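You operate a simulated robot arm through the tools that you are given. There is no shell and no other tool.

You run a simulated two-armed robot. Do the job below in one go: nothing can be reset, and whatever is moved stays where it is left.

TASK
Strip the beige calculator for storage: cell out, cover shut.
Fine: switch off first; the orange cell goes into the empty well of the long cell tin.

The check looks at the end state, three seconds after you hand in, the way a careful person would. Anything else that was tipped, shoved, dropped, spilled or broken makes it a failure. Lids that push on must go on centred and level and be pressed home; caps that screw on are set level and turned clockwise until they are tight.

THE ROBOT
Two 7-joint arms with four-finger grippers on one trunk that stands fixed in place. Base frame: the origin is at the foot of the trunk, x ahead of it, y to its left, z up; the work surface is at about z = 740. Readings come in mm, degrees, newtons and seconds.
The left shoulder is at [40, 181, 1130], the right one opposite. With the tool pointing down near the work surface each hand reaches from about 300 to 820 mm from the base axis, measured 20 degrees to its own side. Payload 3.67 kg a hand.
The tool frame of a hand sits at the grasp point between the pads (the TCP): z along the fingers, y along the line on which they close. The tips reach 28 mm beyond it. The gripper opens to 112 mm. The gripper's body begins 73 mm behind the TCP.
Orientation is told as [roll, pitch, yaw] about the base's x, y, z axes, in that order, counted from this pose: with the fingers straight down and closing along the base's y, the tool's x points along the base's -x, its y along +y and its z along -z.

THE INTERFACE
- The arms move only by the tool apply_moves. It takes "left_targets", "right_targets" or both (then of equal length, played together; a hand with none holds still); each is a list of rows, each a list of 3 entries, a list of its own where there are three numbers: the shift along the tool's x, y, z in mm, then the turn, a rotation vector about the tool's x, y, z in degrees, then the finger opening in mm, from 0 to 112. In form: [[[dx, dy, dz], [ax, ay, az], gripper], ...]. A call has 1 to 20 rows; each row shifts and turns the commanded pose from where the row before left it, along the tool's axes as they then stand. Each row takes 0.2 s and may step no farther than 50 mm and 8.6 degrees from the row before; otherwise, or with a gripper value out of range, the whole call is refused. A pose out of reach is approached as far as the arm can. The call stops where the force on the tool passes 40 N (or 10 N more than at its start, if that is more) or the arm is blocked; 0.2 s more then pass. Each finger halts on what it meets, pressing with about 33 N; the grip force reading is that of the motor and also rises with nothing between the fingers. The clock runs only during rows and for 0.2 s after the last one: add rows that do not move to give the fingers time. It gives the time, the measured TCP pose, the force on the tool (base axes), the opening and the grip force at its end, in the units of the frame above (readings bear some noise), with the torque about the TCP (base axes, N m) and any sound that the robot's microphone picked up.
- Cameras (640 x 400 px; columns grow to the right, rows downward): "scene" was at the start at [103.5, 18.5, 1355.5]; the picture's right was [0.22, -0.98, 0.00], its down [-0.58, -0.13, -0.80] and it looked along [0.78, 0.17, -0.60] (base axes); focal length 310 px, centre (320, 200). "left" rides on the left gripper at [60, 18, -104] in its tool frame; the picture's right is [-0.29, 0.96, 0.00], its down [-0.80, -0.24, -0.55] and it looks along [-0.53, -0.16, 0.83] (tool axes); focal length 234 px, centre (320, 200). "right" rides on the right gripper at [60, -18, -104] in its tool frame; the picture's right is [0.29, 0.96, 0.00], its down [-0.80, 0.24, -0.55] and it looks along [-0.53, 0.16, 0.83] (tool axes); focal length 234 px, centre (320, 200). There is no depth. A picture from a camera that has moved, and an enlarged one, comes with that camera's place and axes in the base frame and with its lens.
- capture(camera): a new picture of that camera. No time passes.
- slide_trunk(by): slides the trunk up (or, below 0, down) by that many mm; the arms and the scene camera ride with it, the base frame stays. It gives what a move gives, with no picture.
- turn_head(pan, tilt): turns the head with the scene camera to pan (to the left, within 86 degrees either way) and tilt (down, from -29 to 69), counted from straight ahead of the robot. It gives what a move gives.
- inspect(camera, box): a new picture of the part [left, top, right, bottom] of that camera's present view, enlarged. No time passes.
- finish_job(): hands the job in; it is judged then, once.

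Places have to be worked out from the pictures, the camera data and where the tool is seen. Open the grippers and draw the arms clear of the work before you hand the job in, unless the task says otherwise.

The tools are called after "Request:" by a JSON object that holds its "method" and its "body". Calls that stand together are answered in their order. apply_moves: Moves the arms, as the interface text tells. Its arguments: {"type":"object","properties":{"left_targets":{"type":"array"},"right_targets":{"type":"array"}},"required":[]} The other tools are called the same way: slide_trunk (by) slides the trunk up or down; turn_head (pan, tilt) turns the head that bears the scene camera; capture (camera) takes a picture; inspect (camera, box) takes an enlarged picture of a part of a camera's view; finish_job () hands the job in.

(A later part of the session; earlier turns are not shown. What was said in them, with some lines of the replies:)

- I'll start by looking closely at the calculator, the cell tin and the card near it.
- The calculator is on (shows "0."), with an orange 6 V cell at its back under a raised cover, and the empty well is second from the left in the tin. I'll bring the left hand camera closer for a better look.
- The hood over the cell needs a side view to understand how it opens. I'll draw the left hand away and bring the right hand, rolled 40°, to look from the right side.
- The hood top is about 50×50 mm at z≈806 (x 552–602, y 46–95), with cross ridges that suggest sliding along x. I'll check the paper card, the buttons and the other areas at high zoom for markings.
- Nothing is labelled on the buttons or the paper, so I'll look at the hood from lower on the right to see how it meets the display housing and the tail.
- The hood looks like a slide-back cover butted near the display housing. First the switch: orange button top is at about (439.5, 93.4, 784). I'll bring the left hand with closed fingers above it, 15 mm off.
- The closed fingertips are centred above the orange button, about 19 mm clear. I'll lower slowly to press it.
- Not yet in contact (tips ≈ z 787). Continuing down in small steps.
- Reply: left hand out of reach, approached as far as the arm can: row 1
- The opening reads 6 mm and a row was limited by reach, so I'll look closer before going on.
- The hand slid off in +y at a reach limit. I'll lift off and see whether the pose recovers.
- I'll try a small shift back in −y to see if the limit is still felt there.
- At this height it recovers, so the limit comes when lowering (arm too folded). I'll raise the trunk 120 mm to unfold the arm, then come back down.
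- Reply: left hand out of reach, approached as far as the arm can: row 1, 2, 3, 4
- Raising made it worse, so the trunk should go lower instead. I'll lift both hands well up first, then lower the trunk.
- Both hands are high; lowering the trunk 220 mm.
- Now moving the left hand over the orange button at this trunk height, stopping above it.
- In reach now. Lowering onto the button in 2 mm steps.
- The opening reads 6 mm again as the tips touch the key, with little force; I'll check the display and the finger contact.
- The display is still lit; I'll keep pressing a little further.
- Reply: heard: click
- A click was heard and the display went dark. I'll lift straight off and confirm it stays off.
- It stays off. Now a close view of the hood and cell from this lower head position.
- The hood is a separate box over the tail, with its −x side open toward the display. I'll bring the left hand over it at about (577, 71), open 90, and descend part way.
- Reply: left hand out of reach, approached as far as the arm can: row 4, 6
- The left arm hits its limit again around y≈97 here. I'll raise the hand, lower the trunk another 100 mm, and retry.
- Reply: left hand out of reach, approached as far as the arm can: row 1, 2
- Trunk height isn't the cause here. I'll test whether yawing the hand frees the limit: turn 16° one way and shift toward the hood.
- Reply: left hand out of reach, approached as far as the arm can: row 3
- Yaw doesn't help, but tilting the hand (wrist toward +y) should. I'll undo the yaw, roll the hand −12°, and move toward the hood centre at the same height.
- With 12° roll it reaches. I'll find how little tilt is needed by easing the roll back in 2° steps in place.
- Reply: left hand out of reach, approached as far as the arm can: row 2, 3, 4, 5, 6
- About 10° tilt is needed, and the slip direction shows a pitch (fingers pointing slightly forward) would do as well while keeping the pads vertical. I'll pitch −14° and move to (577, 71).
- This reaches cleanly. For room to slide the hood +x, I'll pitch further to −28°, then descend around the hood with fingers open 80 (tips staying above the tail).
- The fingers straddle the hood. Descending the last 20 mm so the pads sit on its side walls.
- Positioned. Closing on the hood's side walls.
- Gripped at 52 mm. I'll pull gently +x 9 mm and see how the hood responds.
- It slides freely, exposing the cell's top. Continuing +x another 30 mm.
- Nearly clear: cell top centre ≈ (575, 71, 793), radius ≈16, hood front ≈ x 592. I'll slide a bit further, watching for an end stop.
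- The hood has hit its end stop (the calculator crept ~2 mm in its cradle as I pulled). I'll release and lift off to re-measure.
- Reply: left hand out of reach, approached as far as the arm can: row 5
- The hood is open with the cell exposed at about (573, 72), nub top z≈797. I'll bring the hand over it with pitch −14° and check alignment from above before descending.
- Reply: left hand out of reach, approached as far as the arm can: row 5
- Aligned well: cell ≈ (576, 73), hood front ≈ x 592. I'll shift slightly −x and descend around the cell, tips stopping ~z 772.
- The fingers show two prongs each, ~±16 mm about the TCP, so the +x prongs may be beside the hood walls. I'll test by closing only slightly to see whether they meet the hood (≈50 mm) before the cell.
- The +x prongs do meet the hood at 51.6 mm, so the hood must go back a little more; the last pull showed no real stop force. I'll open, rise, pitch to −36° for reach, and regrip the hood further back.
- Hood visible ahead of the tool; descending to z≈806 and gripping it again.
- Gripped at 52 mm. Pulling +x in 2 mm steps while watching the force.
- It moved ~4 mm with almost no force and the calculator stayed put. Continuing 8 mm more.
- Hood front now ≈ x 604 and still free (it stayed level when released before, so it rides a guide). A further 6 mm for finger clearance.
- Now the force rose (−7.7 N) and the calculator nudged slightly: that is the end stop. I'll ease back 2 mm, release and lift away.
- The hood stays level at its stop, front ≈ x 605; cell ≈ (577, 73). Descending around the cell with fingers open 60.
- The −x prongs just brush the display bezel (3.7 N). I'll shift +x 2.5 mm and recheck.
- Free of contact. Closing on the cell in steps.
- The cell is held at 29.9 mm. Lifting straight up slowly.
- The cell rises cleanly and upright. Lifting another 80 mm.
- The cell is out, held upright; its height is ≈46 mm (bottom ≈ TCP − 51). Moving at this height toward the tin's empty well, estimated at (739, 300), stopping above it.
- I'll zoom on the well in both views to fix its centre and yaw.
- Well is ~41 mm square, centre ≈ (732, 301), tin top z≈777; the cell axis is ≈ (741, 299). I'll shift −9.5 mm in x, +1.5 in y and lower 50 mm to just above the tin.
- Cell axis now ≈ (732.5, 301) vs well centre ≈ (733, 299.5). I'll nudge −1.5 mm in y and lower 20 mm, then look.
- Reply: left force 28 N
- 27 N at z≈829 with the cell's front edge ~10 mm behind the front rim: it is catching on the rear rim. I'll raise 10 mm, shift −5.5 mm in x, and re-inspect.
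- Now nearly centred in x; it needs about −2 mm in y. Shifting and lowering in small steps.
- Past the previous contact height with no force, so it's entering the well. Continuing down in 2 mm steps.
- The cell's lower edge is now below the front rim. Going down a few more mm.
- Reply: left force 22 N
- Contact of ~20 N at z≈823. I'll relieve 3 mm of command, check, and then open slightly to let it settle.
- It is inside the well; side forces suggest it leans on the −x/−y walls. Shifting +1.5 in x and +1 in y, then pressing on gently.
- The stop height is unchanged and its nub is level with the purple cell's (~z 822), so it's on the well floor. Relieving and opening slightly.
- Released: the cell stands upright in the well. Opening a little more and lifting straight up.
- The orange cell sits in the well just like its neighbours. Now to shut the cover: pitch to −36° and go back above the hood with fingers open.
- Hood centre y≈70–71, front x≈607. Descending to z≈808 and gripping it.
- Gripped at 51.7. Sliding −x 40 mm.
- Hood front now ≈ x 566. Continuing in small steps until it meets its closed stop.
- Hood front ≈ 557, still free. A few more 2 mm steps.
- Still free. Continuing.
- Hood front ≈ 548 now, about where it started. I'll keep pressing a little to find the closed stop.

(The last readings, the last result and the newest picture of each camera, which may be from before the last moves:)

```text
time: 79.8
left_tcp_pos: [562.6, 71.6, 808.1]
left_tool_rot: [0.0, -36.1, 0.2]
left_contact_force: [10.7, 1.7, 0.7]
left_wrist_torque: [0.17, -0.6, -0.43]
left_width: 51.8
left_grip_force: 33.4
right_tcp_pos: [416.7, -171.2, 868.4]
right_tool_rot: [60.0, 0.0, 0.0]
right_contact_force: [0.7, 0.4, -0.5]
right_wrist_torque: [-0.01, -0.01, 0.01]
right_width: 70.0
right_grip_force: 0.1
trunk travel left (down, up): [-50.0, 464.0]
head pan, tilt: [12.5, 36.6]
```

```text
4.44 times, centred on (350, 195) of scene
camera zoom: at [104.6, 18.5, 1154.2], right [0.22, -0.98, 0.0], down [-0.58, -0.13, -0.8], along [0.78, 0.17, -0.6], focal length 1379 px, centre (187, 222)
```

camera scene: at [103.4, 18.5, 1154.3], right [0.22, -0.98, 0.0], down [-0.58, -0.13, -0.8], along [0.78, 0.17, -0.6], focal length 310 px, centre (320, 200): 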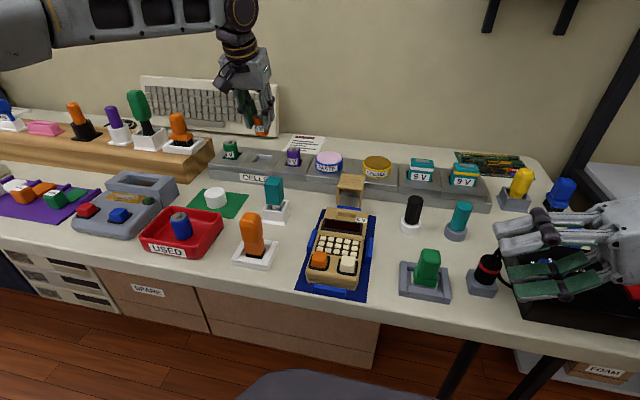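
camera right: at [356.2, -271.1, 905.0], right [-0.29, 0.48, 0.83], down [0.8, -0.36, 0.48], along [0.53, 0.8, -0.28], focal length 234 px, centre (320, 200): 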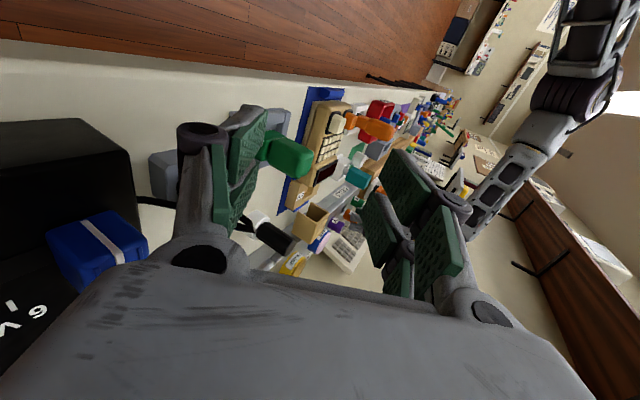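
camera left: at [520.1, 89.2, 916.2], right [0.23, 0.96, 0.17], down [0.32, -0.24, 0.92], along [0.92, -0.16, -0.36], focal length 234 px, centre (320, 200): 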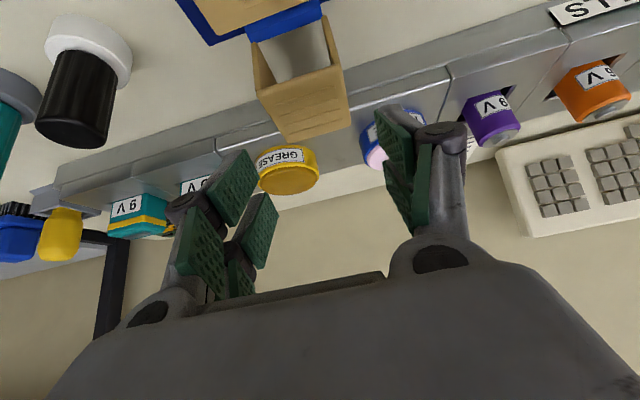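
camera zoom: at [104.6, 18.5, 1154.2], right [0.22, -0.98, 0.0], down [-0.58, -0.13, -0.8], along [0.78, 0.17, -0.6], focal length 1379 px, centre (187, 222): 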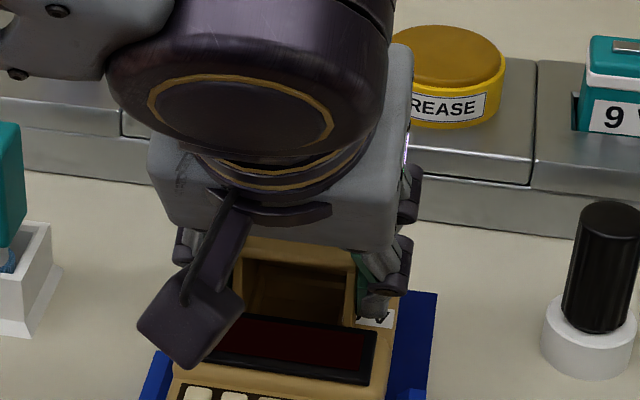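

Force rose to 10.7 N — apparently the stop. One more small push to be sure it's home.

Request:
{"method": "apply_moves", "body": {"left_targets": [[[1.62, 0, -1.18], [0, 0, 0], 46], [[0, 0, 0], [0, 0, 0], 46]]}}

Request:
{"method": "inspect", "body": {"camera": "scene", "box": [300, 150, 400, 240]}}

```text
time: 80.4
left_tcp_pos: [563.2, 71.7, 809.2]
left_tool_rot: [-0.1, -36.3, 0.2]
left_contact_force: [26.7, 0.8, 4.0]
left_wrist_torque: [0.21, -0.54, -0.58]
left_width: 51.9
left_grip_force: 33.3
right_tcp_pos: [417.5, -171.6, 866.5]
right_tool_rot: [59.9, 0.1, -0.1]
right_contact_force: [0.5, 0.1, -0.5]
right_wrist_torque: [-0.04, -0.02, -0.01]
right_width: 70.1
right_grip_force: 0.2
trunk travel left (down, up): [-50.0, 464.0]
head pan, tilt: [12.5, 36.6]
```

```text
4.44 times, centred on (350, 195) of scene
camera zoom: at [105.8, 18.4, 1154.2], right [0.22, -0.98, 0.0], down [-0.58, -0.13, -0.8], along [0.78, 0.17, -0.6], focal length 1379 px, centre (187, 222)
```

zoom: 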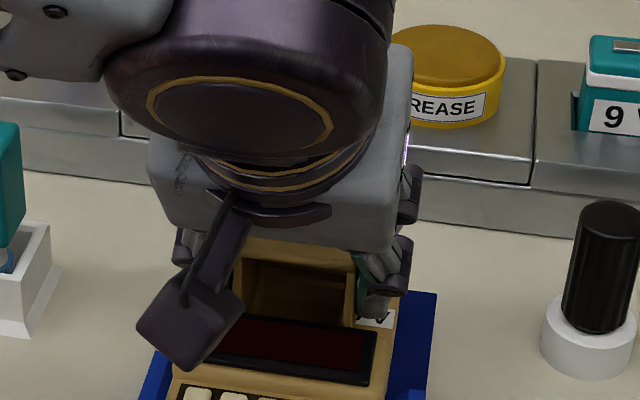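

Firm stop at 27 N: the cover is shut. Relieving the push slightly, opening and lifting clear.

Request:
{"method": "apply_moves", "body": {"left_targets": [[[-1.4, 0, 1.0], [0, 0, 0], 46], [[0, 0, 0], [0, 0, 0], 58], [[0, 0, 0], [0, 0, 0], 72], [[-11.8, 0, -16.2], [0, 0, 0], 72], [[-23.5, 0, -32.4], [0, 0, 0], 72], [[-23.5, 0, -32.4], [0, 0, 0], 72], [[0, 40, 0], [0, 0, 0], 72], [[0, 40, 0], [0, 0, 0], 72], [[0, 40, 0], [0, 0, 0], 72], [[0, 0, 0], [0, 0, 0], 72]]}}

Request:
{"method": "capture", "body": {"camera": "scene"}}

Request:
{"method": "inspect", "body": {"camera": "scene", "box": [290, 160, 390, 310]}}

Request:
{"method": "inspect", "body": {"camera": "right", "box": [270, 130, 370, 230]}}

```text
time: 82.6
left_tcp_pos: [561.1, 191.7, 910.0]
left_tool_rot: [0.0, -36.0, 0.0]
left_contact_force: [0.6, 0.2, 0.1]
left_wrist_torque: [-0.01, 0.0, 0.0]
left_width: 72.0
left_grip_force: 0.1
right_tcp_pos: [417.5, -172.2, 868.3]
right_tool_rot: [60.1, 0.0, 0.0]
right_contact_force: [-0.1, -0.4, 0.0]
right_wrist_torque: [0.02, 0.0, 0.01]
right_width: 69.9
right_grip_force: 0.2
trunk travel left (down, up): [-50.0, 464.0]
head pan, tilt: [12.5, 36.6]
```

```text
taken
camera scene: at [103.6, 17.7, 1154.3], right [0.22, -0.98, 0.0], down [-0.58, -0.13, -0.8], along [0.78, 0.17, -0.6], focal length 310 px, centre (320, 200)
```

scene: 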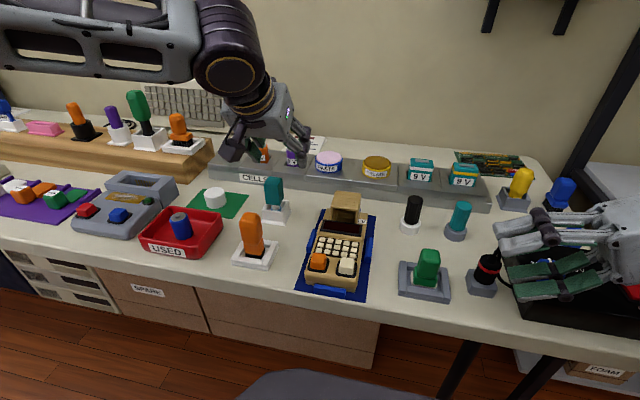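

```text
2.67 times, centred on (340, 235) of scene
camera zoom: at [103.6, 17.7, 1154.3], right [0.22, -0.98, 0.0], down [-0.58, -0.13, -0.8], along [0.78, 0.17, -0.6], focal length 828 px, centre (267, 107)
```

zoom: 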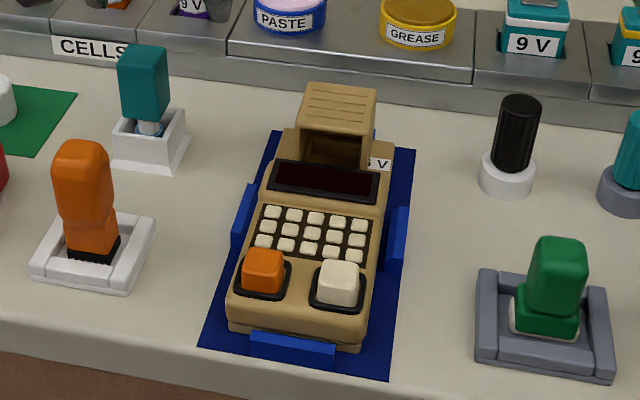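

```text
4.00 times, centred on (320, 180) of right
camera zoom: at [356.3, -271.6, 904.8], right [-0.29, 0.48, 0.83], down [0.8, -0.36, 0.48], along [0.53, 0.8, -0.28], focal length 937 px, centre (320, 280)
```

zoom: 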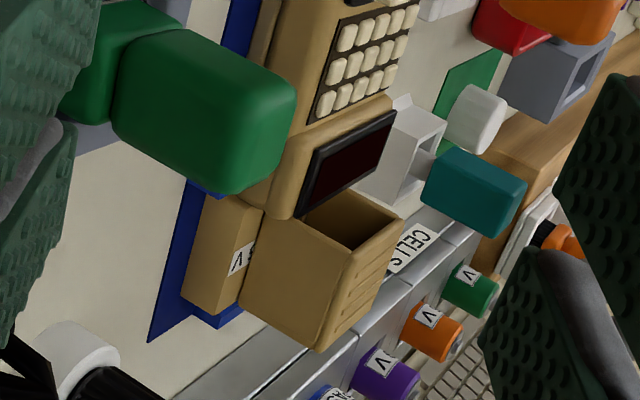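

The cover is shut against the housing with the display dark, and the cell is in the tin. I'll draw both arms up and clear with grippers open.

Request:
{"method": "apply_moves", "body": {"left_targets": [[[-19.6, 0, -27], [0, 0, 0], 80], [[-19.6, 0, -27], [0, 0, 0], 90], [[-19.6, 0, -27], [0, 0, 0], 100], [[0, 0, 0], [0, 6, 0], 100], [[0, 0, 0], [0, 6, 0], 100], [[0, 0, 0], [0, 6, 0], 100], [[0, 0, 0], [0, 6, 0], 100], [[0, 0, 0], [0, 6, 0], 100], [[0, 0, 0], [0, 6, 0], 100], [[25, 35, -15], [0, 0, 0], 100], [[25, 35, -15], [0, 0, 0], 100], [[25, 35, -15], [0, 0, 0], 100]], "right_targets": [[[0, 28.9, -16.7], [0, 0, 0], 80], [[0, 28.9, -16.7], [0, 0, 0], 90], [[0, 28.9, -16.7], [0, 0, 0], 100], [[0, 0, 0], [7.5, 0, 0], 100], [[0, 0, 0], [7.5, 0, 0], 100], [[0, 0, 0], [7.5, 0, 0], 100], [[0, 0, 0], [7.5, 0, 0], 100], [[0, 0, 0], [7.5, 0, 0], 100], [[0, 0, 0], [7.5, 0, 0], 100], [[0, 0, 0], [7.5, 0, 0], 100], [[0, 0, 0], [7.5, 0, 0], 100], [[0, -30, -20], [0, 0, 0], 100]]}}

Request:
{"method": "capture", "body": {"camera": "scene"}}

Request:
{"method": "inspect", "body": {"camera": "scene", "box": [200, 130, 380, 310]}}

Request:
{"method": "capture", "body": {"camera": "left"}}

```text
time: 85.2
left_tcp_pos: [482.6, 294.0, 1057.0]
left_tool_rot: [0.1, -0.1, 0.0]
left_contact_force: [-0.5, 0.3, 0.6]
left_wrist_torque: [0.0, -0.04, -0.04]
left_width: 100.1
left_grip_force: 0.0
right_tcp_pos: [415.2, -201.5, 991.1]
right_tool_rot: [0.1, -0.1, 0.0]
right_contact_force: [-0.6, 0.1, 0.7]
right_wrist_torque: [0.0, -0.05, 0.04]
right_width: 100.2
right_grip_force: 0.1
trunk travel left (down, up): [-50.0, 464.0]
head pan, tilt: [12.5, 36.6]
```

```text
taken
camera scene: at [101.2, 18.0, 1154.6], right [0.22, -0.98, 0.0], down [-0.58, -0.13, -0.8], along [0.78, 0.17, -0.59], focal length 310 px, centre (320, 200)
```

scene: 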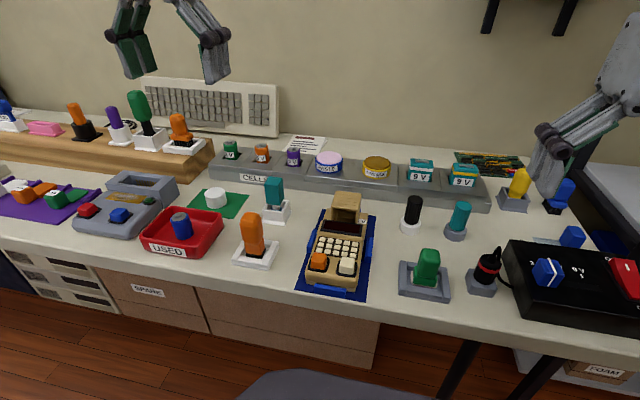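

```text
2.22 times, centred on (290, 220) of scene
camera zoom: at [101.2, 18.0, 1154.6], right [0.22, -0.98, 0.0], down [-0.58, -0.13, -0.8], along [0.78, 0.17, -0.59], focal length 690 px, centre (387, 156)
```

zoom: 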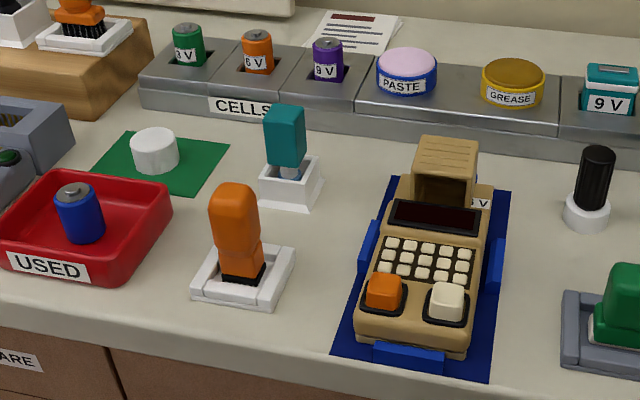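

```text
taken
camera left: at [424.6, 311.8, 1159.2], right [0.29, 0.96, 0.0], down [0.8, -0.24, 0.56], along [0.53, -0.16, -0.83], focal length 234 px, centre (320, 200)
```

left: 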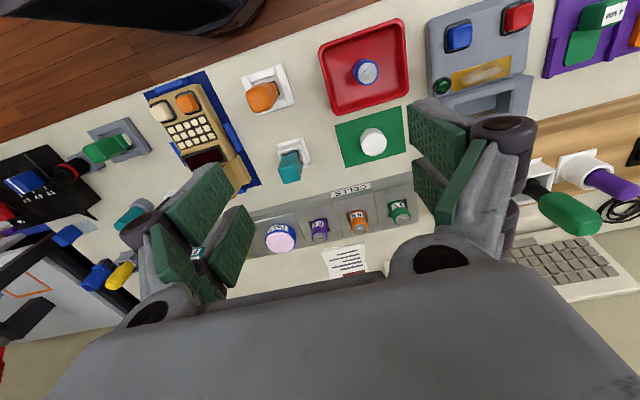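

Everything looks undisturbed. One last close check of the shut cover and the cells before handing in.

Request:
{"method": "inspect", "body": {"camera": "scene", "box": [315, 180, 380, 235]}}

Request:
{"method": "inspect", "body": {"camera": "scene", "box": [210, 130, 320, 195]}}

Request:
{"method": "inspect", "body": {"camera": "left", "box": [140, 70, 270, 210]}}

```text
7.27 times, centred on (348, 208) of scene
camera zoom: at [101.2, 18.0, 1154.6], right [0.22, -0.98, 0.0], down [-0.58, -0.13, -0.8], along [0.78, 0.17, -0.59], focal length 2257 px, centre (120, 146)
```

zoom: 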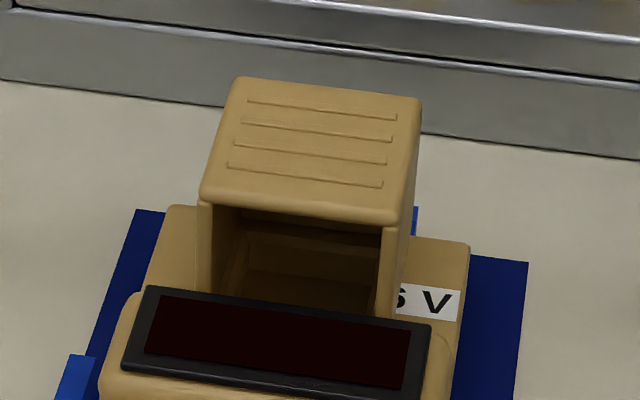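

```text
5.82 times, centred on (265, 162) of scene
camera zoom: at [101.2, 18.0, 1154.6], right [0.22, -0.98, 0.0], down [-0.58, -0.13, -0.8], along [0.78, 0.17, -0.59], focal length 1806 px, centre (640, 418)
```

zoom: 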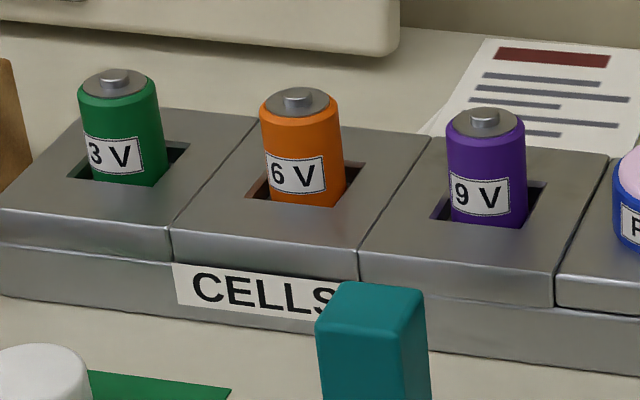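

```text
2.86 times, centred on (205, 140) of left
camera zoom: at [424.6, 311.8, 1159.2], right [0.29, 0.96, 0.0], down [0.8, -0.24, 0.56], along [0.53, -0.16, -0.83], focal length 669 px, centre (649, 371)
```

zoom: 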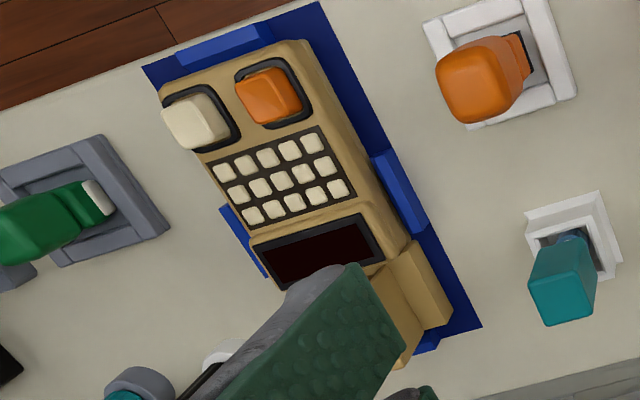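

The cover is fully shut, the display is off, the orange cell stands seated in the well, and the arms are clear. Handing in.

Request:
{"method": "finish_job", "body": {}}

```text
The job is handed in.
```

The calculator is stripped for storage, and I've handed the job in; no result has come back yet.

- **Switch:** I pressed the orange button until it clicked. The display went dark and stayed dark.
- **Cell:** The orange 6 V cell stands upright in the well that was empty in the cell tin, between the 3 V and 9 V cells. On the first try it caught the rim of the well, so I lifted it, shifted it and lowered it again.
- **Cover:** I slid it shut until it met a firm stop.
- **Movement:** The calculator crept about 2 mm within its blue cradle while I worked the cover. Before one press the fingers slid off the edge of the orange button without switching it. Nothing else looked moved or tipped in the last pictures.

Both grippers are open and the arms are clear of the work.
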